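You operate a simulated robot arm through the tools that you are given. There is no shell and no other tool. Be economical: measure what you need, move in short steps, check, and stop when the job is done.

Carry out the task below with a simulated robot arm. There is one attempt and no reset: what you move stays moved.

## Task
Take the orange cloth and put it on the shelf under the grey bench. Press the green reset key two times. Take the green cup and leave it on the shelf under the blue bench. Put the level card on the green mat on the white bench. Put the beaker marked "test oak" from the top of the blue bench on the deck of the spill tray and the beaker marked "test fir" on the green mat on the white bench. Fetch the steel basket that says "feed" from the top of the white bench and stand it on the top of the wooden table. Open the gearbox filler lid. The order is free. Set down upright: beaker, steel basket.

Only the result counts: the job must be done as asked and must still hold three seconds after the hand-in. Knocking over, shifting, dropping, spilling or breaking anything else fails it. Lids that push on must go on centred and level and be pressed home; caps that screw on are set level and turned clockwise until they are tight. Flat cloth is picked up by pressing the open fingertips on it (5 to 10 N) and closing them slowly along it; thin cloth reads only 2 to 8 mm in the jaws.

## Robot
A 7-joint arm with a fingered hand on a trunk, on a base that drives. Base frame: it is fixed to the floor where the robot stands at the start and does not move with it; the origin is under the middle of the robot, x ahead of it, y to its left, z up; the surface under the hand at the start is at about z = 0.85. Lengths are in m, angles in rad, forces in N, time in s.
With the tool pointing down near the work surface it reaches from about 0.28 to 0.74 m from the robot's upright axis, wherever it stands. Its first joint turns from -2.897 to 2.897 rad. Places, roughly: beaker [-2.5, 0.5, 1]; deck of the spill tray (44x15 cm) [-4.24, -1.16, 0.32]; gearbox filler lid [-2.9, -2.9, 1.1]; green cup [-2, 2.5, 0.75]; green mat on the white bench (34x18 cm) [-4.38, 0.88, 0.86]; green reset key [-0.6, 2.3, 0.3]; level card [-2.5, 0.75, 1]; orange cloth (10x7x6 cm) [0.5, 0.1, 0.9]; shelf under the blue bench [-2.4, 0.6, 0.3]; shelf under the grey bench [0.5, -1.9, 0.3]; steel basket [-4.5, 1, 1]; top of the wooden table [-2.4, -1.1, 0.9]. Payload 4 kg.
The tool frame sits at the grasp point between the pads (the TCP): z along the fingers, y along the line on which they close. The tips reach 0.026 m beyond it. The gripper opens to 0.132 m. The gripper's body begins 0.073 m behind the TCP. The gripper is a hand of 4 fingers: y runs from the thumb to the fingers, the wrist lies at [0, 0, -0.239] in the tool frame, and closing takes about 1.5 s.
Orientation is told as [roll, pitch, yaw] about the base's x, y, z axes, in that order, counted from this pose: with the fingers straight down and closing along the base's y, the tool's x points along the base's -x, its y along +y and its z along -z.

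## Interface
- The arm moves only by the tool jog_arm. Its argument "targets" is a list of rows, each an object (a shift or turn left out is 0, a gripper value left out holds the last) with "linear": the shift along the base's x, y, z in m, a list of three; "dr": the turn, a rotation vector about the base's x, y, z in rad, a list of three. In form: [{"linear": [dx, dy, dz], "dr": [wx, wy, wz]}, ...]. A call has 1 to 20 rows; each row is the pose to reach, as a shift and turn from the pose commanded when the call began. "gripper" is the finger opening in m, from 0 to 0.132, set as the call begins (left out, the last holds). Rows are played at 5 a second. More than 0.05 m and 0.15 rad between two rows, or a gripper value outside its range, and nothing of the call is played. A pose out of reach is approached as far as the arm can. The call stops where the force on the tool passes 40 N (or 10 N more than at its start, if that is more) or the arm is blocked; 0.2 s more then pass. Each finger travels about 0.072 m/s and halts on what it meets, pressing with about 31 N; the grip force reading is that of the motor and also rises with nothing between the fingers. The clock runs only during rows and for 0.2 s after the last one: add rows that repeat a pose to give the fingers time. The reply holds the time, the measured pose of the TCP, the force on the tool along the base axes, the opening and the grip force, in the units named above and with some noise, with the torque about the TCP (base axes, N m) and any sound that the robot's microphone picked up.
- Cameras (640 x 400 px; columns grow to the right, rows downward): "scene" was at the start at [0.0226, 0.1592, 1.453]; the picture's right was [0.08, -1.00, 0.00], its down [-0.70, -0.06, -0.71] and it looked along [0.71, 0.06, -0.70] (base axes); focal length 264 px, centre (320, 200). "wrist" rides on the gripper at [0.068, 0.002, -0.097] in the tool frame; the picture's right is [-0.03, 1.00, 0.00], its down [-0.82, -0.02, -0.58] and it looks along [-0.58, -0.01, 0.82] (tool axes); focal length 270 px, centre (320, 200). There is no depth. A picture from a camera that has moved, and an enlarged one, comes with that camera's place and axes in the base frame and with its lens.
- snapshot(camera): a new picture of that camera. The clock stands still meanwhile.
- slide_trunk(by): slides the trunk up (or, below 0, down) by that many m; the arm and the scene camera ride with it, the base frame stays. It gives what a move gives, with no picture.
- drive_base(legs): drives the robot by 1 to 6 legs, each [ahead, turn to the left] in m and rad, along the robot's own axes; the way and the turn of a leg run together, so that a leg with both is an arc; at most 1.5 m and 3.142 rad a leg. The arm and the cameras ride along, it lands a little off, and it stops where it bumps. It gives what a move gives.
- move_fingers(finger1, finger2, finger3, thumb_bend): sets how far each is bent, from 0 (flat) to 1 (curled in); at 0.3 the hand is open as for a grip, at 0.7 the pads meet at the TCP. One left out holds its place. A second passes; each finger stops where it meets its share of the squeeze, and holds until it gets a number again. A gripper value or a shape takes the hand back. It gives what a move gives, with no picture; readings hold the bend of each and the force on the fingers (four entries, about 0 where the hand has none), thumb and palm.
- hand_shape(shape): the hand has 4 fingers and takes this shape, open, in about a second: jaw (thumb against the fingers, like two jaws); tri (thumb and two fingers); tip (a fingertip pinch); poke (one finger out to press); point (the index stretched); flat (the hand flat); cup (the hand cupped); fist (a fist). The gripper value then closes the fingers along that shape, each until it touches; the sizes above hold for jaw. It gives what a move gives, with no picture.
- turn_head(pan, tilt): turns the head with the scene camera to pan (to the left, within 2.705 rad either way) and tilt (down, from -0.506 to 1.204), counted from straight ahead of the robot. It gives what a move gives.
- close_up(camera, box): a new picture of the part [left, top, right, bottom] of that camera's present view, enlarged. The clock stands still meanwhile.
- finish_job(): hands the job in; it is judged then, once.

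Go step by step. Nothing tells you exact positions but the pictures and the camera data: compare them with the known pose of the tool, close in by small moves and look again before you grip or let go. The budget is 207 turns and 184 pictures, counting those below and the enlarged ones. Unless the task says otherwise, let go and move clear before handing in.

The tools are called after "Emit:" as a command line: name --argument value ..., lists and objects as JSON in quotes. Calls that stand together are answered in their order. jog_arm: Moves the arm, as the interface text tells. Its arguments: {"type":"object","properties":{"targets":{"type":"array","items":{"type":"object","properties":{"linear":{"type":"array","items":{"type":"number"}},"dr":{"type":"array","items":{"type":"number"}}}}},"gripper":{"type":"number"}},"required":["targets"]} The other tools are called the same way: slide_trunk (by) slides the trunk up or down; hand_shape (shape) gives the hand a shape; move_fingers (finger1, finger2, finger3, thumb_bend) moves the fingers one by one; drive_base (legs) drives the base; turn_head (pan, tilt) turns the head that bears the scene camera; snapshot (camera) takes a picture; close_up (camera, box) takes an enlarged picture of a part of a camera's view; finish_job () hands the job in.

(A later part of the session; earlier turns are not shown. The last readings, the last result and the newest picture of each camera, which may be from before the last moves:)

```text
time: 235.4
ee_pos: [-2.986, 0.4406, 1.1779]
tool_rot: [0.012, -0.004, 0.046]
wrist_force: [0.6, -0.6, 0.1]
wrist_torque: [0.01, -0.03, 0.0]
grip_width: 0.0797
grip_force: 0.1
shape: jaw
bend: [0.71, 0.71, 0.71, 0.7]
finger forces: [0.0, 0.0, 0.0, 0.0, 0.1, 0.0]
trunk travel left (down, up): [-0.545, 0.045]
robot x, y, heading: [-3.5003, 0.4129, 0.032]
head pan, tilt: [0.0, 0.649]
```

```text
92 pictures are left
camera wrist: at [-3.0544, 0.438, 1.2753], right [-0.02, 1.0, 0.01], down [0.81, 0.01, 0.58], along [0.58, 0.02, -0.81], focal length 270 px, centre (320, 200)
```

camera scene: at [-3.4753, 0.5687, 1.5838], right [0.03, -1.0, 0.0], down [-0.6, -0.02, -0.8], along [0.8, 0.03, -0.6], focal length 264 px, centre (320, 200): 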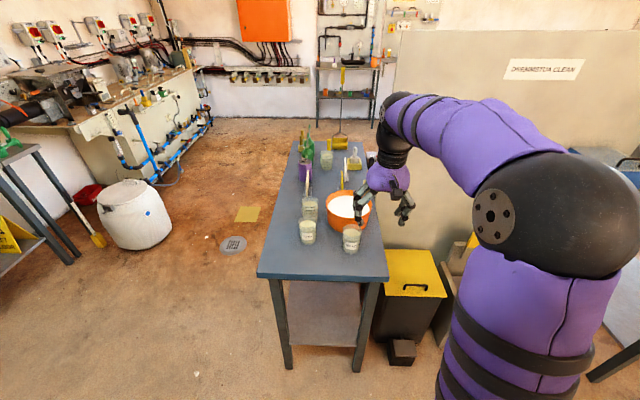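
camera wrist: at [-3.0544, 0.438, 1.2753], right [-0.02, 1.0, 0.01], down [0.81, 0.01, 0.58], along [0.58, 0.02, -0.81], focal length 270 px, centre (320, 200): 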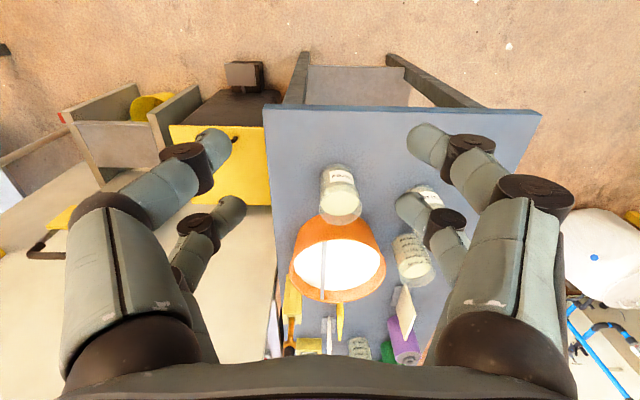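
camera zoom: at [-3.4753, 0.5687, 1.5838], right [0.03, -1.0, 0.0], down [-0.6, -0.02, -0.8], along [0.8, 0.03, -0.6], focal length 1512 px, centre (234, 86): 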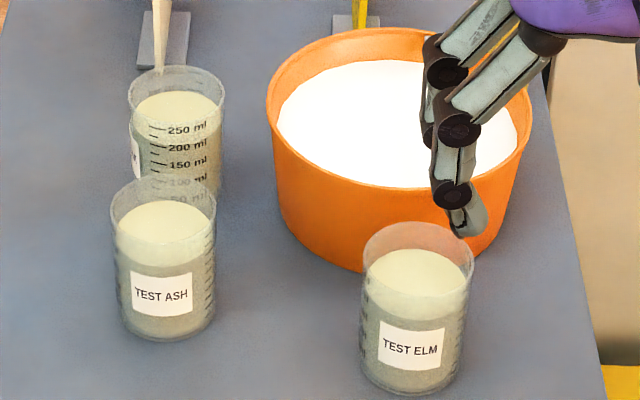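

The two front beakers are TEST ASH and TEST ELM; the other two (near (-2.66, 0.64) and (-2.26, 0.58)) have labels not visible from here. I'll go round to the north side of the bench and look.

Emit:
drive_base --legs '[[0, 1.54], [0.9, 0], [0, -1.571], [1.0, 0], [0, -1.571]]'

Emit:
turn_head --pan -0.1 --tilt 0.65

Emit:
snapshot --camera "scene"

Emit:
snapshot --camera "wrist"

```text
time: 257.7
ee_pos: [-2.5003, 0.7993, 1.1792]
tool_rot: [0.011, -0.003, -1.568]
wrist_force: [-0.6, -0.2, -0.7]
wrist_torque: [-0.01, 0.01, 0.0]
grip_width: 0.0798
grip_force: 0.1
shape: jaw
bend: [0.71, 0.71, 0.71, 0.7]
finger forces: [0.0, 0.0, 0.0, 0.0, 0.1, 0.0]
trunk travel left (down, up): [-0.545, 0.045]
robot x, y, heading: [-2.5041, 1.3119, -1.583]
head pan, tilt: [0.0, 0.649]
```

```text
time: 258.3
ee_pos: [-2.5007, 0.8001, 1.1786]
tool_rot: [0.012, -0.003, -1.569]
wrist_force: [-1.3, -0.2, -0.3]
wrist_torque: [-0.04, 0.02, 0.02]
grip_width: 0.0797
grip_force: 0.1
shape: jaw
bend: [0.71, 0.71, 0.71, 0.7]
finger forces: [0.0, 0.0, 0.0, 0.1, 0.0, 0.0]
trunk travel left (down, up): [-0.545, 0.045]
robot x, y, heading: [-2.5049, 1.3145, -1.584]
head pan, tilt: [-0.099, 0.649]
```

```text
91 pictures are left
camera scene: at [-2.3584, 1.2836, 1.5838], right [-0.99, 0.11, 0.0], down [0.07, 0.6, -0.8], along [-0.09, -0.79, -0.6], focal length 264 px, centre (320, 200)
```

scene: 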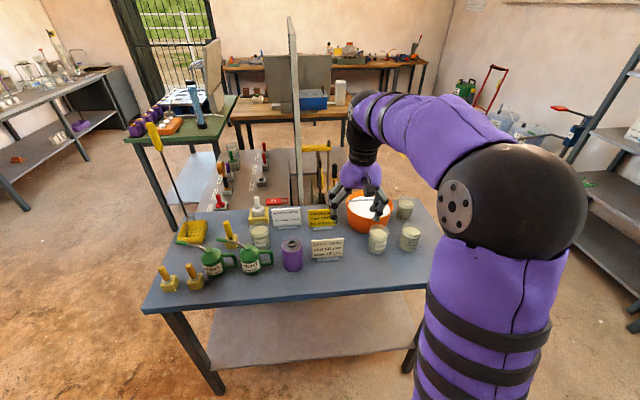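

```text
90 pictures are left
camera wrist: at [-2.4997, 0.8683, 1.2753], right [1.0, -0.02, 0.01], down [-0.03, -0.81, 0.58], along [0.0, -0.58, -0.81], focal length 270 px, centre (320, 200)
```

wrist: 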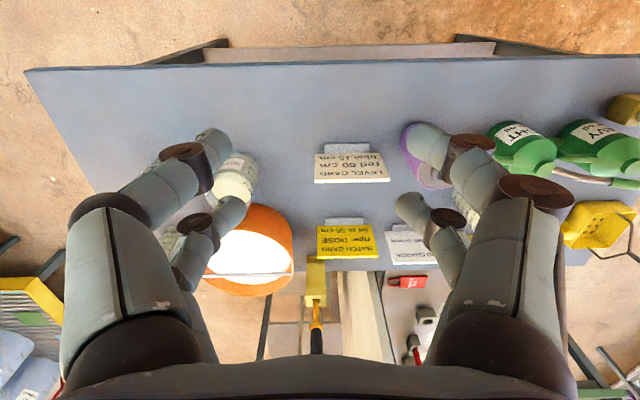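

Emit:
close_up --camera "scene" --box '[230, 190, 430, 275]'

Emit:
close_up --camera "scene" --box '[360, 215, 400, 260]'

Emit:
close_up --camera "scene" --box '[240, 215, 280, 260]'

Emit:
close_up --camera "wrist" --box '[270, 110, 430, 210]'

```text
3.20 times, centred on (330, 232) of scene
camera zoom: at [-2.3584, 1.2836, 1.5838], right [-0.99, 0.11, 0.0], down [0.07, 0.6, -0.8], along [-0.09, -0.79, -0.6], focal length 846 px, centre (288, 96)
```

zoom: 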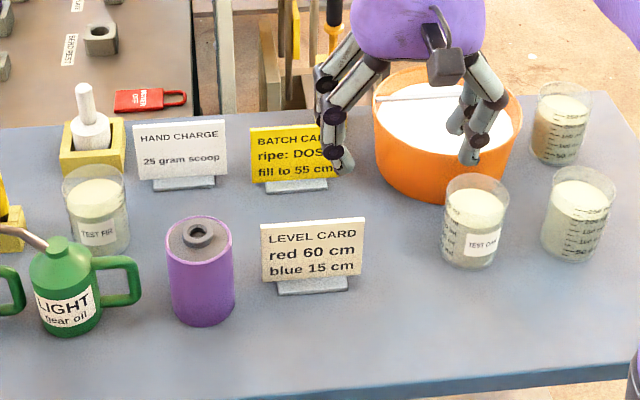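

```text
8.89 times, centred on (380, 238) of scene
camera zoom: at [-2.3584, 1.2836, 1.5838], right [-0.99, 0.11, 0.0], down [0.07, 0.6, -0.8], along [-0.09, -0.79, -0.6], focal length 2351 px, centre (-213, -133)
```

zoom: 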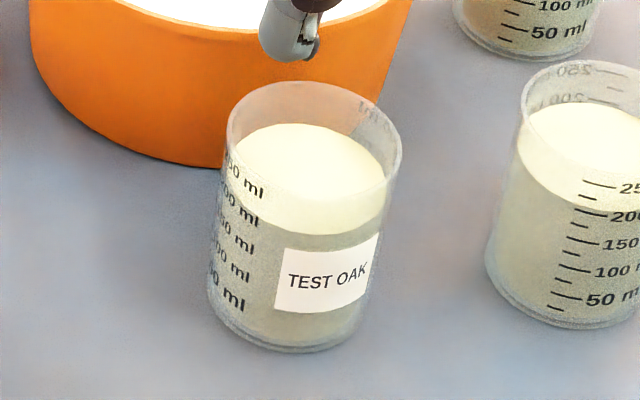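

```text
8.89 times, centred on (260, 238) of scene
camera zoom: at [-2.3584, 1.2836, 1.5838], right [-0.99, 0.11, 0.0], down [0.07, 0.6, -0.8], along [-0.09, -0.79, -0.6], focal length 2351 px, centre (853, -133)
```

zoom: 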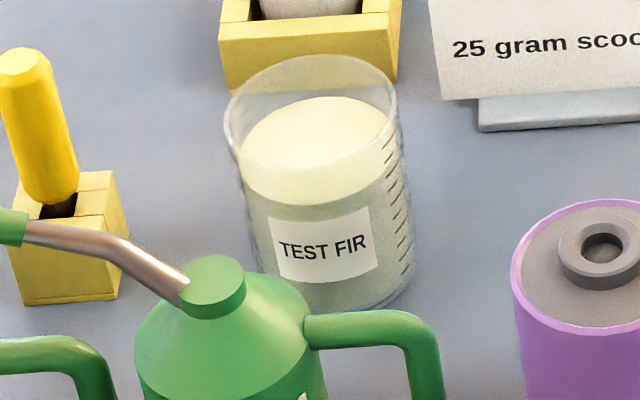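

```text
4.00 times, centred on (350, 160) of wrist
camera zoom: at [-2.4997, 0.8683, 1.2753], right [1.0, -0.02, 0.01], down [-0.03, -0.81, 0.58], along [0.0, -0.58, -0.81], focal length 1081 px, centre (200, 360)
```

zoom: 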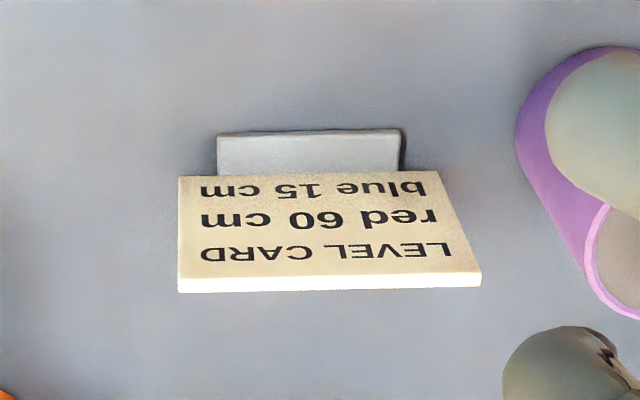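

OAK is the one near (-2.64, 0.655), FIR near (-2.26, 0.58), and the level card stands at (-2.453, 0.676). OAK first: I'll move above it and check alignment.

Emit:
jog_arm --targets '[{"linear": [-0.04, -0.02, 0]}, {"linear": [-0.08, -0.05, 0]}, {"linear": [-0.11, -0.085, 0]}, {"linear": [-0.135, -0.125, 0]}, {"linear": [-0.135, -0.14, -0.03]}, {"linear": [-0.135, -0.145, -0.06]}]' --gripper 0.09

Emit:
snapshot --camera "wrist"

Emit:
close_up --camera "scene" --box '[300, 140, 460, 265]'

```text
time: 259.7
ee_pos: [-2.6353, 0.6524, 1.1201]
tool_rot: [0.013, -0.003, -1.569]
wrist_force: [0.1, 0.0, 0.3]
wrist_torque: [0.0, -0.04, 0.01]
grip_width: 0.0896
grip_force: 0.2
shape: jaw
bend: [0.69, 0.69, 0.69, 0.6]
finger forces: [0.0, 0.0, 0.0, 0.0, 0.0, 0.1]
trunk travel left (down, up): [-0.545, 0.045]
robot x, y, heading: [-2.5044, 1.3126, -1.579]
head pan, tilt: [-0.099, 0.649]
```

```text
85 pictures are left
camera wrist: at [-2.6349, 0.7219, 1.2177], right [1.0, -0.02, 0.01], down [-0.03, -0.81, 0.58], along [0.0, -0.58, -0.81], focal length 270 px, centre (320, 200)
```

wrist: 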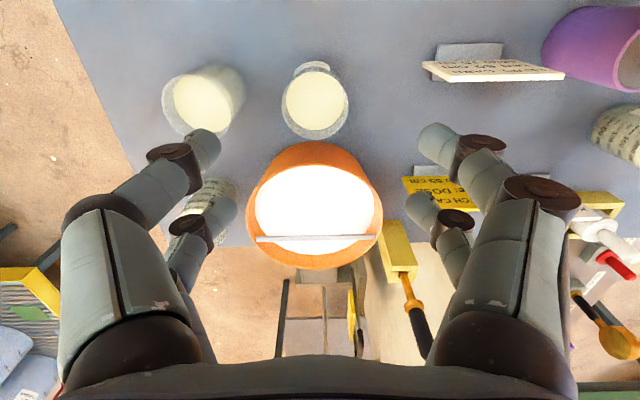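

```text
3.20 times, centred on (380, 202) of scene
camera zoom: at [-2.3584, 1.2836, 1.5838], right [-0.99, 0.11, 0.0], down [0.07, 0.6, -0.8], along [-0.09, -0.79, -0.6], focal length 846 px, centre (128, 192)
```

zoom: 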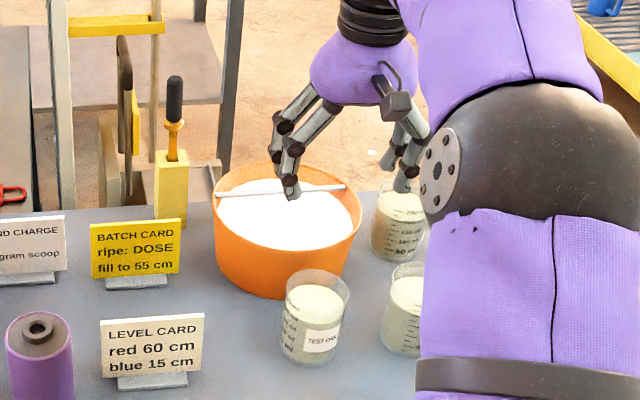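

OAK is centred under the hand at (-2.635, 0.648), with room for the fingers. Descending.

Emit:
jog_arm --targets '[{"linear": [0, 0.0, -0.045]}, {"linear": [0, 0.0, -0.09]}, {"linear": [0, 0.0, -0.13]}, {"linear": [0, 0.0, -0.165]}, {"linear": [0, 0.0, -0.19]}]' --gripper 0.086

Emit:
snapshot --camera "wrist"

```text
time: 260.9
ee_pos: [-2.6344, 0.6532, 0.9292]
tool_rot: [0.013, -0.004, -1.57]
wrist_force: [0.0, 0.0, 0.7]
wrist_torque: [-0.05, 0.0, 0.01]
grip_width: 0.0866
grip_force: 0.1
shape: jaw
bend: [0.7, 0.7, 0.7, 0.64]
finger forces: [0.0, 0.0, 0.0, 0.0, 0.1, 0.0]
trunk travel left (down, up): [-0.545, 0.045]
robot x, y, heading: [-2.5057, 1.3113, -1.586]
head pan, tilt: [-0.099, 0.649]
```

```text
83 pictures are left
camera wrist: at [-2.6341, 0.7234, 1.0258], right [1.0, -0.02, 0.01], down [-0.03, -0.81, 0.58], along [0.0, -0.58, -0.81], focal length 270 px, centre (320, 200)
```

wrist: 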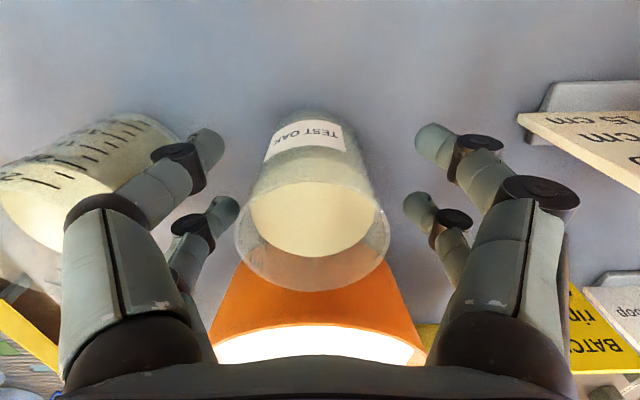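

Emit:
jog_arm --targets '[{"linear": [-0.002, -0.003, -0.004]}, {"linear": [-0.002, -0.003, -0.004]}, {"linear": [-0.002, -0.003, -0.004]}, {"linear": [-0.002, -0.003, -0.004]}, {"linear": [-0.002, -0.003, -0.004]}]' --gripper 0.0

Emit:
jog_arm --targets '[{"linear": [0, 0, 0.015]}, {"linear": [0, 0, 0.04]}, {"linear": [0, 0.0, 0.075]}, {"linear": [0, 0.0, 0.115]}, {"linear": [0, 0.0, 0.155]}, {"linear": [0, 0.0, 0.195]}]'

Emit:
snapshot --camera "wrist"

```text
time: 262.1
ee_pos: [-2.6366, 0.6512, 0.925]
tool_rot: [0.01, -0.003, -1.57]
wrist_force: [0.0, 0.7, 0.7]
wrist_torque: [0.01, -0.01, -0.01]
grip_width: 0.0331
grip_force: 31.1
shape: jaw
bend: [0.73, 0.73, 0.73, 0.71]
finger forces: [24.6, 30.5, 31.0, 0.1, 21.8, 0.0]
trunk travel left (down, up): [-0.545, 0.045]
robot x, y, heading: [-2.5047, 1.3166, -1.578]
head pan, tilt: [-0.099, 0.649]
```

```text
time: 263.5
ee_pos: [-2.6392, 0.6514, 1.1202]
tool_rot: [0.014, -0.004, -1.567]
wrist_force: [-0.1, 0.1, -2.8]
wrist_torque: [0.04, 0.0, 0.02]
grip_width: 0.0326
grip_force: 31.4
shape: jaw
bend: [0.73, 0.73, 0.73, 0.71]
finger forces: [26.3, 30.7, 31.3, 0.0, 21.7, 0.0]
trunk travel left (down, up): [-0.545, 0.045]
robot x, y, heading: [-2.5039, 1.3096, -1.579]
head pan, tilt: [-0.099, 0.649]
```

```text
82 pictures are left
camera wrist: at [-2.6386, 0.7198, 1.2173], right [1.0, -0.02, 0.01], down [-0.03, -0.81, 0.58], along [0.0, -0.58, -0.81], focal length 270 px, centre (320, 200)
```

wrist: 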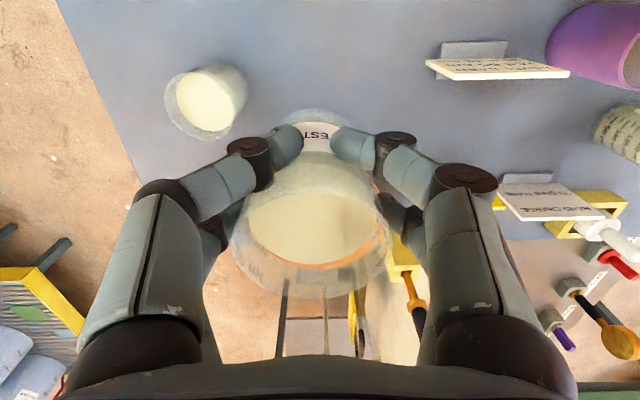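

OAK is held level. I'll retract the hand toward me, then drive to the spill tray.

Emit:
jog_arm --targets '[{"linear": [0.01, 0.035, 0]}, {"linear": [0.03, 0.075, 0]}, {"linear": [0.05, 0.115, 0]}, {"linear": [0.07, 0.155, 0]}, {"linear": [0.09, 0.195, 0]}, {"linear": [0.11, 0.235, 0]}]'

Emit:
drive_base --legs '[[0, -1.563], [1.1, 0], [0, 1.571], [1.3, 0], [1.15, 0], [0, -1.571]]'

Emit:
turn_head --pan 0.0 --tilt 0.8

Emit:
snapshot --camera "scene"

```text
time: 264.9
ee_pos: [-2.5263, 0.8869, 1.1187]
tool_rot: [0.012, -0.004, -1.568]
wrist_force: [0.3, -0.4, -2.0]
wrist_torque: [0.05, -0.01, 0.0]
grip_width: 0.0319
grip_force: 30.9
shape: jaw
bend: [0.73, 0.73, 0.73, 0.71]
finger forces: [27.9, 30.7, 31.5, 0.1, 20.8, 0.1]
trunk travel left (down, up): [-0.545, 0.045]
robot x, y, heading: [-2.503, 1.3137, -1.582]
head pan, tilt: [-0.099, 0.649]
```

```text
time: 294.9
ee_pos: [-3.8153, -1.1684, 1.1175]
tool_rot: [0.013, -0.004, -3.041]
wrist_force: [0.2, 0.4, -2.7]
wrist_torque: [0.03, -0.04, -0.01]
grip_width: 0.0284
grip_force: 30.8
shape: jaw
bend: [0.73, 0.74, 0.72, 0.75]
finger forces: [28.9, 29.2, 34.7, 0.0, 0.7, 0.0]
trunk travel left (down, up): [-0.545, 0.045]
robot x, y, heading: [-3.3888, -1.1509, -3.055]
head pan, tilt: [-0.099, 0.649]
```

```text
time: 295.6
ee_pos: [-3.8158, -1.1678, 1.1184]
tool_rot: [0.013, -0.003, -3.039]
wrist_force: [0.1, -0.4, -3.0]
wrist_torque: [0.01, -0.02, -0.01]
grip_width: 0.0284
grip_force: 31.2
shape: jaw
bend: [0.73, 0.74, 0.72, 0.75]
finger forces: [28.8, 29.2, 34.6, 0.0, 0.7, 0.0]
trunk travel left (down, up): [-0.545, 0.045]
robot x, y, heading: [-3.3896, -1.1522, -3.056]
head pan, tilt: [0.0, 0.799]
```

```text
81 pictures are left
camera scene: at [-3.3953, -1.3048, 1.5713], right [-0.09, 1.0, 0.0], down [0.71, 0.06, -0.7], along [-0.69, -0.06, -0.72], focal length 264 px, centre (320, 200)
```

scene: 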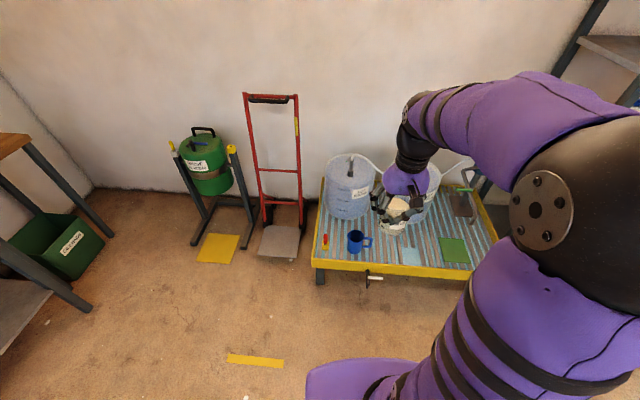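

The grip readings changed during the drive; checking the beaker.

Emit:
snapshot --camera "wrist"

Emit:
close_up --camera "scene" --box '[300, 150, 500, 290]'

```text
80 pictures are left
camera wrist: at [-3.7461, -1.1619, 1.2149], right [0.08, -1.0, 0.01], down [-0.81, -0.05, 0.58], along [-0.58, -0.05, -0.81], focal length 270 px, centre (320, 200)
```

wrist: 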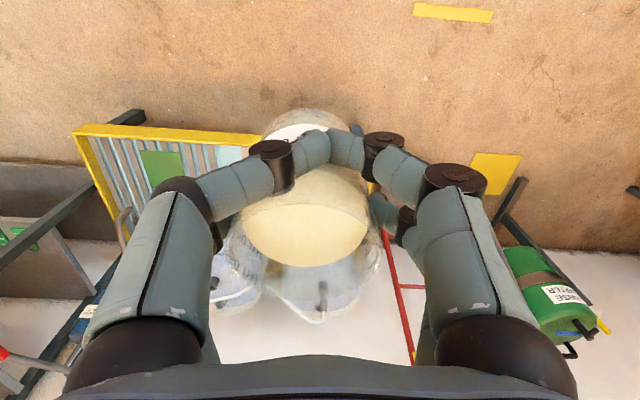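

```text
2.86 times, centred on (400, 220) of scene
camera zoom: at [-3.3953, -1.3048, 1.5713], right [-0.09, 1.0, 0.0], down [0.71, 0.06, -0.7], along [-0.69, -0.06, -0.72], focal length 756 px, centre (91, 143)
```

zoom: 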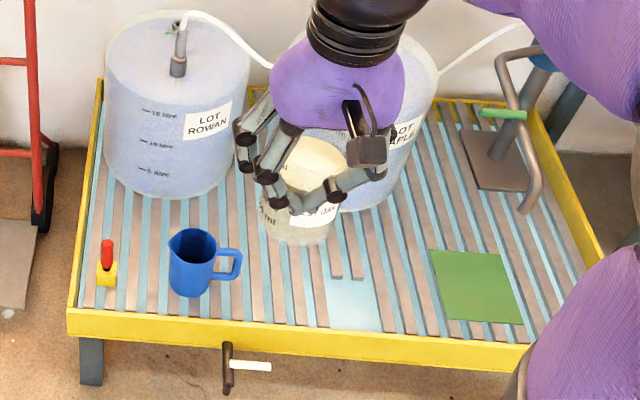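

The beaker has slipped partly in the grip but still hangs almost level. I'll finish gently: short drives ahead, then lower it onto the free deck spot at (-4.24, -1.0), between the blue mug and the blue sheet.

Emit:
drive_base --legs '[[0.08, 0], [0.08, 0], [0.08, 0], [0.06, 0]]'

Emit:
snapshot --camera "wrist"

```text
time: 298.5
ee_pos: [-4.1121, -1.1966, 1.1172]
tool_rot: [0.012, -0.001, -3.041]
wrist_force: [0.6, -1.0, -2.4]
wrist_torque: [-0.01, -0.06, 0.01]
grip_width: 0.0284
grip_force: 31.0
shape: jaw
bend: [0.73, 0.74, 0.72, 0.75]
finger forces: [28.8, 29.2, 34.7, 0.0, 0.8, 0.0]
trunk travel left (down, up): [-0.545, 0.045]
robot x, y, heading: [-3.687, -1.1751, -3.057]
head pan, tilt: [0.0, 0.799]
```

```text
78 pictures are left
camera wrist: at [-4.0429, -1.188, 1.2146], right [0.08, -1.0, 0.01], down [-0.81, -0.05, 0.58], along [-0.58, -0.05, -0.82], focal length 270 px, centre (320, 200)
```

wrist: 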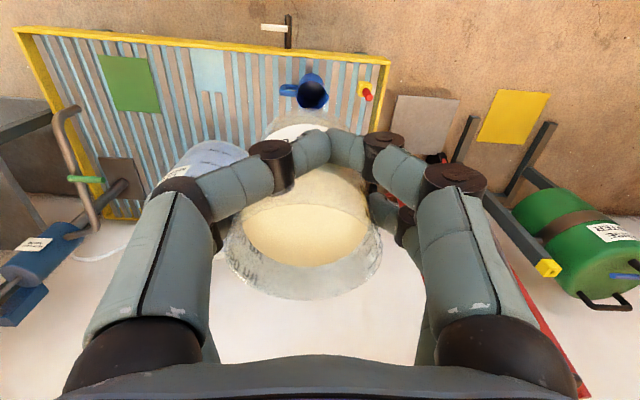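

Stable. Positioning above the spot, then lowering with the trunk.

Emit:
jog_arm --targets '[{"linear": [-0.02, 0.03, 0], "dr": [0, 0, -0.03]}, {"linear": [-0.04, 0.06, 0], "dr": [0, 0, -0.06]}, {"linear": [-0.06, 0.09, 0], "dr": [0, 0, -0.1]}, {"linear": [-0.08, 0.12, 0], "dr": [0, 0, -0.1]}, {"linear": [-0.1, 0.15, 0], "dr": [0, 0, -0.1]}, {"linear": [-0.115, 0.18, 0], "dr": [0, 0, -0.1]}, {"linear": [-0.12, 0.196, 0], "dr": [0, 0, -0.1]}]'

Emit:
slide_trunk --by -0.5

Emit:
snapshot --camera "wrist"

Emit:
snapshot --camera "scene"

```text
time: 300.1
ee_pos: [-4.2295, -0.9964, 1.1175]
tool_rot: [0.012, -0.003, -3.14]
wrist_force: [-0.4, -0.2, -1.6]
wrist_torque: [-0.02, -0.02, 0.02]
grip_width: 0.0285
grip_force: 30.5
shape: jaw
bend: [0.73, 0.74, 0.72, 0.75]
finger forces: [27.7, 28.8, 34.2, 0.0, 0.5, 0.0]
trunk travel left (down, up): [-0.545, 0.045]
robot x, y, heading: [-3.6839, -1.1785, -3.052]
head pan, tilt: [0.0, 0.799]
```

```text
refused: -0.5 is not a number from -0.4 to 0.4
```

```text
77 pictures are left
camera wrist: at [-4.1606, -0.9976, 1.214], right [-0.02, -1.0, 0.01], down [-0.81, 0.03, 0.58], along [-0.58, 0.0, -0.82], focal length 270 px, centre (320, 200)
```

wrist: 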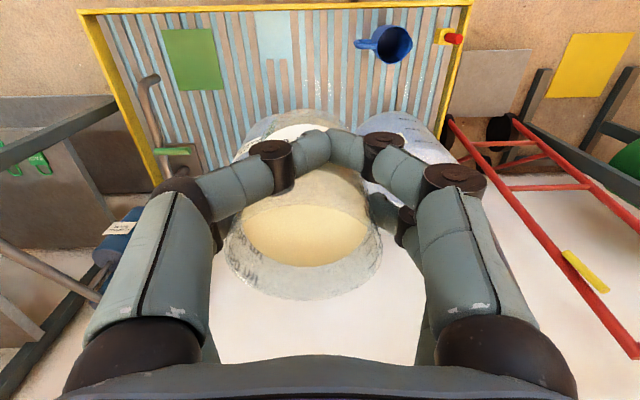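

```text
76 pictures are left
camera scene: at [-3.6914, -1.3304, 1.5713], right [-0.09, 1.0, 0.0], down [0.71, 0.06, -0.7], along [-0.69, -0.06, -0.72], focal length 264 px, centre (320, 200)
```

scene: 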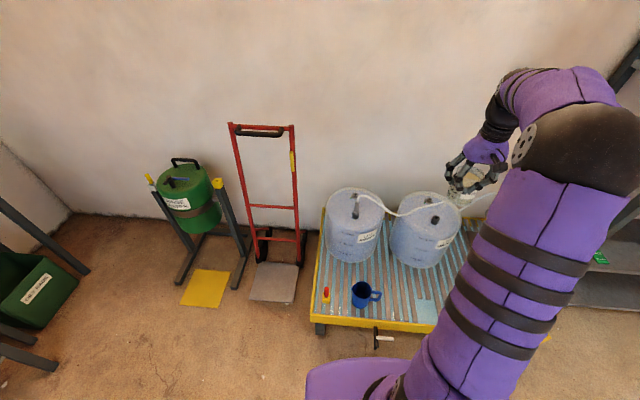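

The landing point falls on bare grating between the blue sheet and the mug handle. Lowering the trunk in two stages.

Emit:
slide_trunk --by -0.4

Emit:
slide_trunk --by -0.14

Emit:
snapshot --camera "wrist"

Emit:
snapshot --camera "scene"

```text
time: 303.9
ee_pos: [-4.2303, -0.9975, 0.7183]
tool_rot: [0.012, -0.003, -3.139]
wrist_force: [-0.3, 0.7, -1.9]
wrist_torque: [-0.02, -0.02, -0.02]
grip_width: 0.0281
grip_force: 30.8
shape: jaw
bend: [0.73, 0.74, 0.72, 0.75]
finger forces: [27.7, 28.9, 34.3, 0.0, 0.6, 0.1]
trunk travel left (down, up): [-0.145, 0.445]
robot x, y, heading: [-3.6865, -1.1789, -3.052]
head pan, tilt: [0.0, 0.799]
```

```text
time: 305.6
ee_pos: [-4.2298, -0.997, 0.5772]
tool_rot: [0.012, -0.003, -3.138]
wrist_force: [-0.6, -0.5, -2.3]
wrist_torque: [-0.02, -0.03, -0.01]
grip_width: 0.0283
grip_force: 31.0
shape: jaw
bend: [0.73, 0.74, 0.72, 0.75]
finger forces: [27.8, 28.9, 34.3, 0.0, 0.5, 0.0]
trunk travel left (down, up): [-0.005, 0.585]
robot x, y, heading: [-3.6805, -1.1795, -3.053]
head pan, tilt: [0.0, 0.799]
```

```text
75 pictures are left
camera wrist: at [-4.1603, -0.9982, 0.6742], right [-0.02, -1.0, 0.01], down [-0.81, 0.03, 0.58], along [-0.58, 0.0, -0.81], focal length 270 px, centre (320, 200)
```

wrist: 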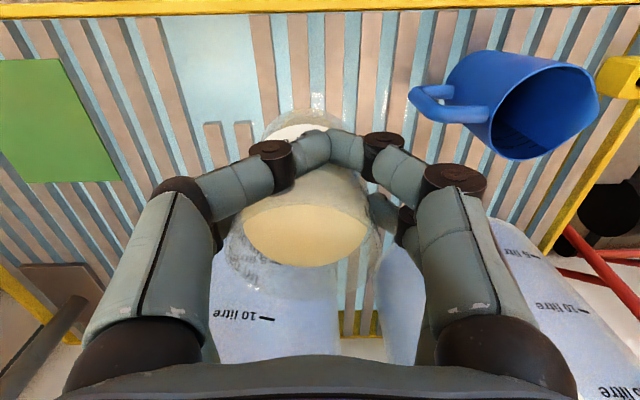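

```text
74 pictures are left
camera scene: at [-3.6912, -1.3307, 1.0313], right [-0.09, 1.0, 0.0], down [0.71, 0.06, -0.7], along [-0.69, -0.06, -0.72], focal length 264 px, centre (320, 200)
```

scene: 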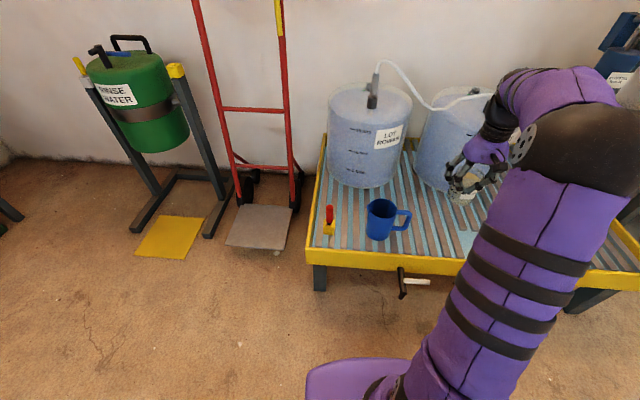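

Emit:
jog_arm --targets '[{"linear": [0, 0, -0.03]}, {"linear": [0, 0, -0.06]}, {"linear": [0, 0, -0.09]}, {"linear": [0, 0, -0.12]}, {"linear": [0, 0, -0.15]}]'

Emit:
snapshot --camera "wrist"

Emit:
close_up --camera "scene" --box '[340, 130, 560, 290]'

```text
time: 306.8
ee_pos: [-4.2291, -0.9976, 0.4282]
tool_rot: [0.013, -0.003, -3.14]
wrist_force: [-0.2, 0.1, -1.5]
wrist_torque: [-0.06, -0.04, 0.01]
grip_width: 0.0287
grip_force: 30.9
shape: jaw
bend: [0.73, 0.74, 0.72, 0.75]
finger forces: [28.2, 28.9, 34.3, 0.1, 0.4, 0.0]
trunk travel left (down, up): [-0.005, 0.585]
robot x, y, heading: [-3.6865, -1.1735, -3.05]
head pan, tilt: [0.0, 0.799]
```

```text
73 pictures are left
camera wrist: at [-4.1603, -0.9983, 0.5246], right [-0.02, -1.0, 0.01], down [-0.81, 0.03, 0.58], along [-0.58, 0.0, -0.81], focal length 270 px, centre (320, 200)
```

wrist: 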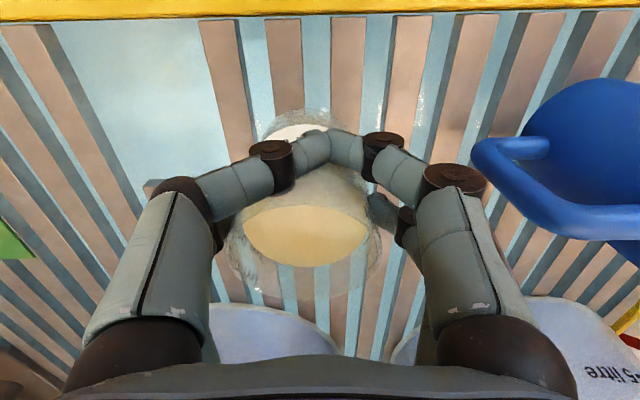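

```text
2.50 times, centred on (450, 210) of scene
camera zoom: at [-3.691, -1.3308, 1.0313], right [-0.09, 1.0, 0.0], down [0.71, 0.06, -0.7], along [-0.69, -0.06, -0.72], focal length 661 px, centre (-5, 175)
```

zoom: 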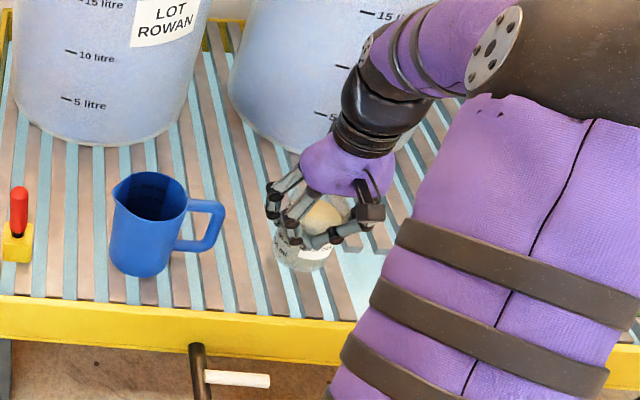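

Emit:
jog_arm --targets '[{"linear": [0, 0, -0.008]}, {"linear": [0, 0, -0.016]}, {"linear": [0, 0, -0.024]}, {"linear": [0, 0, -0.028]}]'

Emit:
jog_arm --targets '[{"linear": [0, 0, -0.003]}, {"linear": [0, 0, -0.005]}]'

```text
time: 307.8
ee_pos: [-4.2289, -0.9989, 0.4031]
tool_rot: [0.01, -0.009, -3.14]
wrist_force: [5.5, 0.0, 23.0]
wrist_torque: [0.26, 0.62, -0.06]
grip_width: 0.0288
grip_force: 30.7
shape: jaw
bend: [0.73, 0.74, 0.72, 0.75]
finger forces: [0.0, 32.5, 33.9, 0.1, 1.5, 0.0]
trunk travel left (down, up): [-0.005, 0.585]
robot x, y, heading: [-3.6845, -1.1733, -3.049]
head pan, tilt: [0.0, 0.799]
```

```text
time: 308.3
ee_pos: [-4.2311, -0.9968, 0.4014]
tool_rot: [0.008, -0.012, -3.143]
wrist_force: [3.9, -1.5, 21.5]
wrist_torque: [0.23, 0.63, 0.01]
grip_width: 0.0287
grip_force: 30.7
shape: jaw
bend: [0.73, 0.75, 0.73, 0.75]
finger forces: [0.1, 34.3, 34.8, 0.0, 1.4, 0.1]
trunk travel left (down, up): [-0.005, 0.585]
robot x, y, heading: [-3.682, -1.1761, -3.049]
head pan, tilt: [0.0, 0.799]
stopped in row 2: the force on the tool passed its limit at 42 N (the readings are from after the stop); the commanded pose is now the measured one
```

Contact with the deck. Checking the beaker before letting go.

Emit:
snapshot --camera "wrist"

Emit:
close_up --camera "scene" --box '[420, 180, 500, 250]'

```text
71 pictures are left
camera wrist: at [-4.1607, -0.9978, 0.4974], right [-0.03, -1.0, 0.01], down [-0.81, 0.03, 0.59], along [-0.59, 0.01, -0.81], focal length 270 px, centre (320, 200)
```

wrist: 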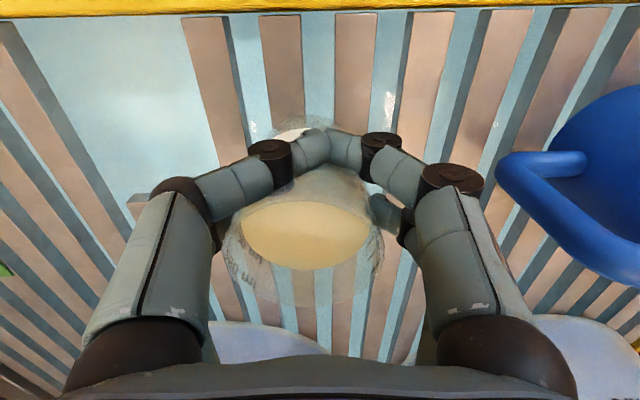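

```text
5.71 times, centred on (460, 215) of scene
camera zoom: at [-3.6895, -1.3311, 1.0311], right [-0.09, 1.0, 0.0], down [0.71, 0.06, -0.7], along [-0.7, -0.06, -0.72], focal length 1512 px, centre (-480, 114)
```

zoom: 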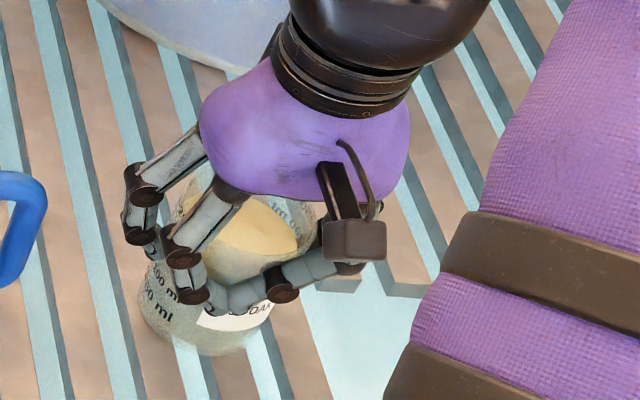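

The beaker's far bottom edge is touching, tilt is small and well inside its stable range. Releasing.

Emit:
jog_arm --targets '[{"linear": [0, 0, 0.003]}, {"linear": [0, 0, 0.003]}, {"linear": [0, 0, 0.003]}]'

Emit:
jog_arm --targets '[{}, {}, {}, {}, {}]' --gripper 0.088

Emit:
snapshot --camera "wrist"

```text
time: 309.1
ee_pos: [-4.2304, -0.9958, 0.4011]
tool_rot: [0.009, -0.009, -3.141]
wrist_force: [-2.1, 0.0, 11.5]
wrist_torque: [0.22, 0.72, 0.01]
grip_width: 0.0288
grip_force: 31.1
shape: jaw
bend: [0.73, 0.75, 0.73, 0.75]
finger forces: [0.0, 33.8, 34.9, 0.0, 1.1, 0.0]
trunk travel left (down, up): [-0.005, 0.585]
robot x, y, heading: [-3.6842, -1.1769, -3.054]
head pan, tilt: [0.0, 0.799]
```

```text
time: 310.3
ee_pos: [-4.2294, -0.997, 0.4007]
tool_rot: [0.01, -0.006, -3.14]
wrist_force: [-0.1, 0.2, -0.2]
wrist_torque: [-0.01, -0.03, -0.03]
grip_width: 0.0878
grip_force: 0.1
shape: jaw
bend: [0.7, 0.7, 0.7, 0.62]
finger forces: [0.1, 0.0, 0.1, 0.1, 0.0, 0.1]
trunk travel left (down, up): [-0.005, 0.585]
robot x, y, heading: [-3.6843, -1.1786, -3.054]
head pan, tilt: [0.0, 0.799]
```

```text
69 pictures are left
camera wrist: at [-4.1605, -0.9977, 0.4976], right [-0.02, -1.0, 0.01], down [-0.81, 0.03, 0.58], along [-0.58, 0.01, -0.81], focal length 270 px, centre (320, 200)
```

wrist: 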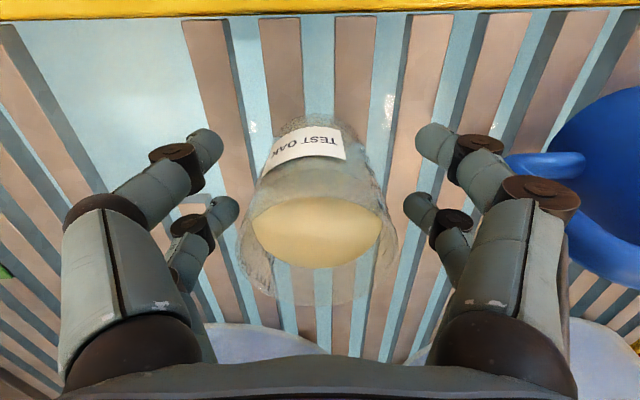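

OAK stands upright on the deck. Raising clear.

Emit:
jog_arm --targets '[{"linear": [0, 0, 0.04]}, {"linear": [0, 0, 0.08]}, {"linear": [0, 0, 0.12]}, {"linear": [0, 0, 0.16]}, {"linear": [0, 0, 0.2]}]'

Emit:
slide_trunk --by 0.4

Emit:
slide_trunk --by 0.14

Emit:
snapshot --camera "wrist"

```text
time: 311.5
ee_pos: [-4.2312, -0.9977, 0.602]
tool_rot: [0.01, -0.007, -3.139]
wrist_force: [0.1, 0.1, 0.2]
wrist_torque: [-0.01, 0.04, 0.01]
grip_width: 0.0874
grip_force: 0.1
shape: jaw
bend: [0.7, 0.7, 0.7, 0.62]
finger forces: [0.1, 0.0, 0.0, 0.0, 0.0, 0.0]
trunk travel left (down, up): [-0.005, 0.585]
robot x, y, heading: [-3.6788, -1.1756, -3.049]
head pan, tilt: [0.0, 0.799]
```

```text
time: 315.4
ee_pos: [-4.2309, -0.9979, 1.0009]
tool_rot: [0.011, -0.008, -3.142]
wrist_force: [1.0, 0.2, -0.6]
wrist_torque: [0.01, 0.01, -0.02]
grip_width: 0.0878
grip_force: 0.0
shape: jaw
bend: [0.7, 0.7, 0.7, 0.62]
finger forces: [0.0, 0.0, 0.0, 0.0, 0.1, 0.1]
trunk travel left (down, up): [-0.405, 0.185]
robot x, y, heading: [-3.6828, -1.1783, -3.056]
head pan, tilt: [0.0, 0.799]
```

```text
time: 317.0
ee_pos: [-4.232, -0.9979, 1.1412]
tool_rot: [0.011, -0.007, -3.141]
wrist_force: [-0.6, -0.3, 0.1]
wrist_torque: [-0.04, 0.01, -0.03]
grip_width: 0.0878
grip_force: 0.1
shape: jaw
bend: [0.7, 0.7, 0.7, 0.62]
finger forces: [0.0, 0.0, 0.0, 0.1, 0.1, 0.0]
trunk travel left (down, up): [-0.545, 0.045]
robot x, y, heading: [-3.6856, -1.178, -3.051]
head pan, tilt: [0.0, 0.799]
```

```text
68 pictures are left
camera wrist: at [-4.1616, -0.9984, 1.2378], right [-0.02, -1.0, 0.01], down [-0.81, 0.03, 0.58], along [-0.58, 0.01, -0.81], focal length 270 px, centre (320, 200)
```

wrist: 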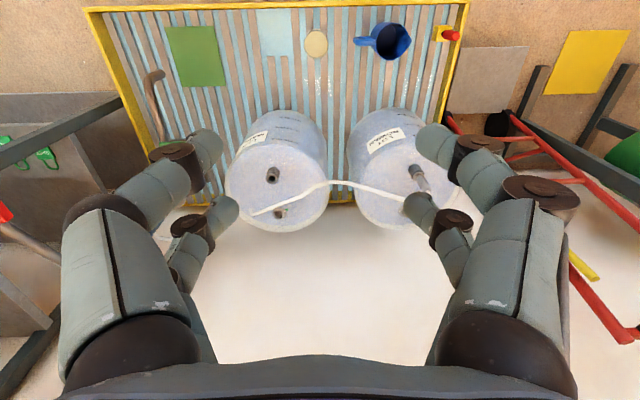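

Now for FIR. Driving back north with a heading check on the way.

Emit:
drive_base --legs '[[-0.2, 0], [0, -1.661]]'

```text
time: 322.9
ee_pos: [-3.2925, -0.6203, 1.1402]
tool_rot: [0.01, -0.007, 1.535]
wrist_force: [0.3, 0.0, 1.1]
wrist_torque: [0.03, 0.04, -0.01]
grip_width: 0.0878
grip_force: 0.0
shape: jaw
bend: [0.7, 0.7, 0.7, 0.62]
finger forces: [0.0, 0.1, 0.0, 0.1, 0.0, 0.0]
trunk travel left (down, up): [-0.545, 0.045]
robot x, y, heading: [-3.4886, -1.16, 1.622]
head pan, tilt: [0.0, 0.799]
```

Emit:
drive_base --legs '[[0, -0.05], [1.3, 0], [1.1, 0], [0, -1.571]]'

```text
time: 339.6
ee_pos: [-2.9729, 1.0513, 1.1416]
tool_rot: [0.009, -0.007, -0.101]
wrist_force: [0.0, 0.6, 0.9]
wrist_torque: [0.0, 0.02, 0.01]
grip_width: 0.0879
grip_force: 0.0
shape: jaw
bend: [0.7, 0.7, 0.7, 0.62]
finger forces: [0.0, 0.0, 0.1, 0.0, 0.0, 0.1]
trunk travel left (down, up): [-0.545, 0.045]
robot x, y, heading: [-3.4975, 1.2844, -0.021]
head pan, tilt: [0.0, 0.799]
```

Emit:
drive_base --legs '[[1.2, 0], [0, -1.55]]'

Emit:
turn_head --pan -0.2 --tilt 0.7

Emit:
snapshot --camera "wrist"

Emit:
snapshot --camera "scene"

```text
time: 349.8
ee_pos: [-2.5083, 0.7324, 1.1445]
tool_rot: [0.012, -0.01, -1.638]
wrist_force: [0.4, 0.9, -0.3]
wrist_torque: [-0.01, 0.01, -0.01]
grip_width: 0.088
grip_force: 0.0
shape: jaw
bend: [0.7, 0.7, 0.7, 0.62]
finger forces: [0.0, 0.1, 0.0, 0.1, 0.0, 0.0]
trunk travel left (down, up): [-0.545, 0.045]
robot x, y, heading: [-2.2856, 1.2623, -1.554]
head pan, tilt: [0.0, 0.799]
```

```text
time: 350.6
ee_pos: [-2.4949, 0.7234, 1.1409]
tool_rot: [0.001, -0.004, -1.639]
wrist_force: [-0.6, 0.4, -0.5]
wrist_torque: [-0.02, -0.05, -0.02]
grip_width: 0.0879
grip_force: 0.2
shape: jaw
bend: [0.7, 0.7, 0.7, 0.62]
finger forces: [0.1, 0.0, 0.0, 0.1, 0.0, 0.1]
trunk travel left (down, up): [-0.545, 0.045]
robot x, y, heading: [-2.2891, 1.261, -1.552]
head pan, tilt: [-0.201, 0.7]
```

```text
67 pictures are left
camera wrist: at [-2.4885, 0.7915, 1.2372], right [1.0, -0.09, 0.0], down [-0.08, -0.81, 0.58], along [-0.05, -0.58, -0.81], focal length 270 px, centre (320, 200)
```

wrist: 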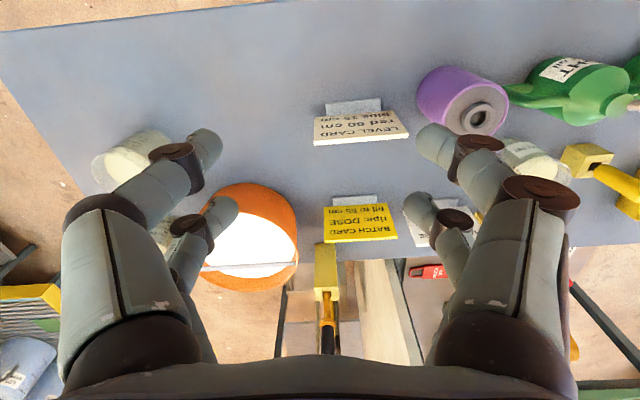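

```text
66 pictures are left
camera scene: at [-2.1732, 1.2539, 1.5837], right [-0.98, 0.18, -0.01], down [0.13, 0.63, -0.77], along [-0.13, -0.76, -0.64], focal length 264 px, centre (320, 200)
```

scene: 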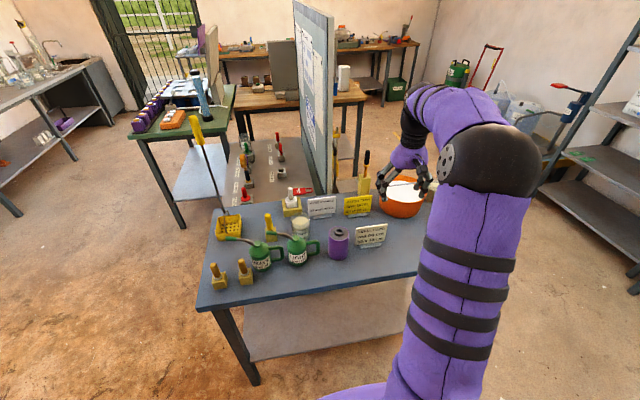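

Moving the hand above FIR.

Emit:
jog_arm --targets '[{"linear": [0.04, -0.01, 0], "dr": [0, 0, 0.03]}, {"linear": [0.08, -0.03, 0], "dr": [0, 0, 0.068]}, {"linear": [0.12, -0.05, 0], "dr": [0, 0, 0.068]}, {"linear": [0.16, -0.07, 0], "dr": [0, 0, 0.068]}, {"linear": [0.2, -0.09, 0], "dr": [0, 0, 0.068]}, {"linear": [0.24, -0.11, 0], "dr": [0, 0, 0.068]}, {"linear": [0.265, -0.126, -0.01], "dr": [0, 0, 0.068]}, {"linear": [0.265, -0.126, -0.03], "dr": [0, 0, 0.068]}]'

Emit:
snapshot --camera "wrist"

Emit:
close_up --camera "scene" --box '[200, 170, 380, 290]'

```text
time: 352.4
ee_pos: [-2.2303, 0.5965, 1.1096]
tool_rot: [0.001, -0.003, -1.572]
wrist_force: [0.1, -0.1, -0.1]
wrist_torque: [-0.01, -0.01, 0.01]
grip_width: 0.0877
grip_force: 0.1
shape: jaw
bend: [0.7, 0.7, 0.7, 0.62]
finger forces: [0.0, 0.0, 0.0, 0.0, 0.0, 0.0]
trunk travel left (down, up): [-0.545, 0.045]
robot x, y, heading: [-2.2905, 1.26, -1.551]
head pan, tilt: [-0.201, 0.7]
```

```text
65 pictures are left
camera wrist: at [-2.228, 0.6652, 1.2065], right [1.0, -0.03, 0.0], down [-0.02, -0.81, 0.58], along [-0.02, -0.58, -0.81], focal length 270 px, centre (320, 200)
```

wrist: 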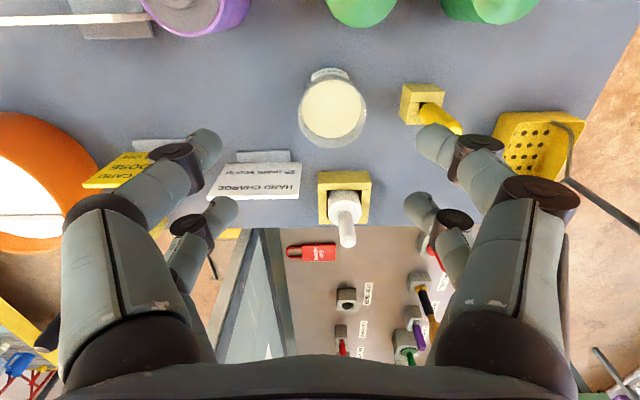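

```text
3.33 times, centred on (290, 230) of scene
camera zoom: at [-2.173, 1.2535, 1.5837], right [-0.98, 0.18, -0.01], down [0.13, 0.63, -0.77], along [-0.13, -0.76, -0.64], focal length 882 px, centre (420, 100)
```

zoom: 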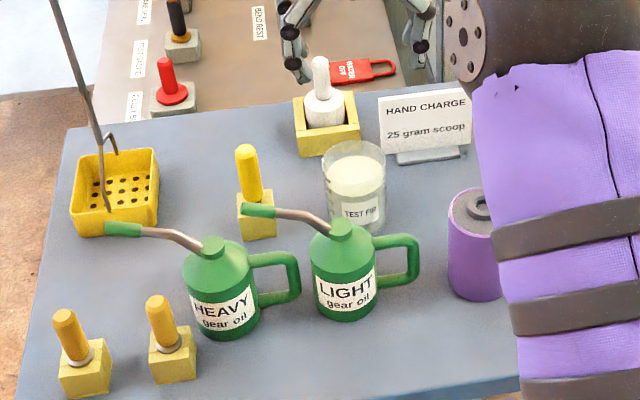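

FIR is at (-2.219, 0.589). My earlier centres came out about 1 cm short, so I aim the TCP at y=0.579, then descend.

Emit:
jog_arm --targets '[{"linear": [0.011, -0.0175, -0.03]}, {"linear": [0.011, -0.0175, -0.07]}, {"linear": [0.011, -0.0175, -0.11]}, {"linear": [0.011, -0.0175, -0.145]}, {"linear": [0.011, -0.0175, -0.17]}, {"linear": [0.011, -0.0175, -0.187]}]'

Emit:
snapshot --camera "wrist"

```text
time: 353.8
ee_pos: [-2.2178, 0.5787, 0.9248]
tool_rot: [-0.002, -0.004, -1.572]
wrist_force: [0.1, -0.2, -0.4]
wrist_torque: [0.02, 0.01, 0.01]
grip_width: 0.0878
grip_force: 0.1
shape: jaw
bend: [0.7, 0.7, 0.7, 0.62]
finger forces: [0.0, 0.1, 0.1, 0.0, 0.0, 0.0]
trunk travel left (down, up): [-0.545, 0.045]
robot x, y, heading: [-2.2894, 1.2605, -1.555]
head pan, tilt: [-0.201, 0.7]
```

```text
63 pictures are left
camera wrist: at [-2.216, 0.6482, 1.0208], right [1.0, -0.03, 0.0], down [-0.02, -0.81, 0.58], along [-0.02, -0.58, -0.81], focal length 270 px, centre (320, 200)
```

wrist: 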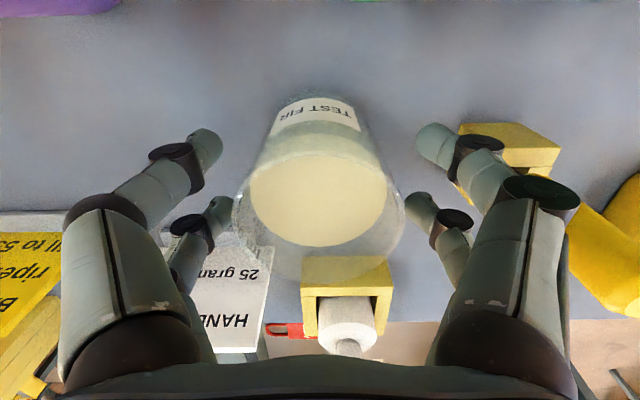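

The geometry shows FIR centred within a few millimetres. A slight further shift and lower, then close.

Emit:
jog_arm --targets '[{"linear": [0.0, -0.003, -0.006]}, {"linear": [0.0, -0.003, -0.012]}, {"linear": [0.0, -0.003, -0.012]}]'

Emit:
jog_arm --targets '[{}, {}, {}, {}, {}]' --gripper 0.0

Emit:
snapshot --camera "wrist"

```text
time: 354.6
ee_pos: [-2.2184, 0.577, 0.9118]
tool_rot: [0.0, -0.004, -1.57]
wrist_force: [-0.2, 0.5, 0.2]
wrist_torque: [0.0, -0.02, -0.02]
grip_width: 0.088
grip_force: 0.0
shape: jaw
bend: [0.7, 0.7, 0.7, 0.62]
finger forces: [0.1, 0.0, 0.0, 0.0, 0.1, 0.0]
trunk travel left (down, up): [-0.545, 0.045]
robot x, y, heading: [-2.2927, 1.2616, -1.553]
head pan, tilt: [-0.201, 0.7]
```

```text
time: 355.8
ee_pos: [-2.2188, 0.5763, 0.912]
tool_rot: [-0.001, -0.003, -1.57]
wrist_force: [1.1, -1.4, -0.1]
wrist_torque: [0.01, 0.0, -0.03]
grip_width: 0.0492
grip_force: 31.3
shape: jaw
bend: [0.73, 0.73, 0.73, 0.7]
finger forces: [30.5, 27.6, 29.3, 0.0, 25.5, 0.0]
trunk travel left (down, up): [-0.545, 0.045]
robot x, y, heading: [-2.2927, 1.261, -1.555]
head pan, tilt: [-0.201, 0.7]
```

```text
62 pictures are left
camera wrist: at [-2.2161, 0.6453, 1.0088], right [1.0, -0.03, 0.0], down [-0.02, -0.81, 0.58], along [-0.02, -0.58, -0.81], focal length 270 px, centre (320, 200)
```

wrist: 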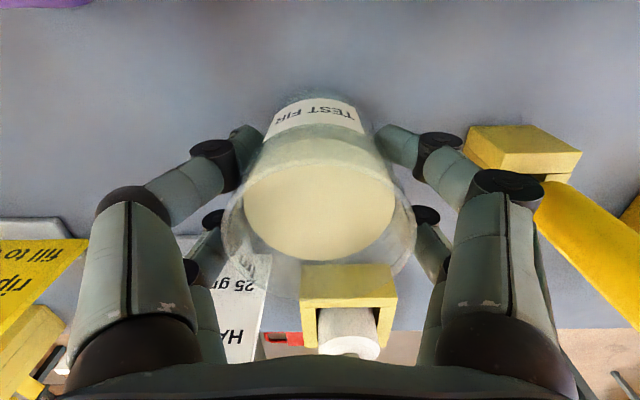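

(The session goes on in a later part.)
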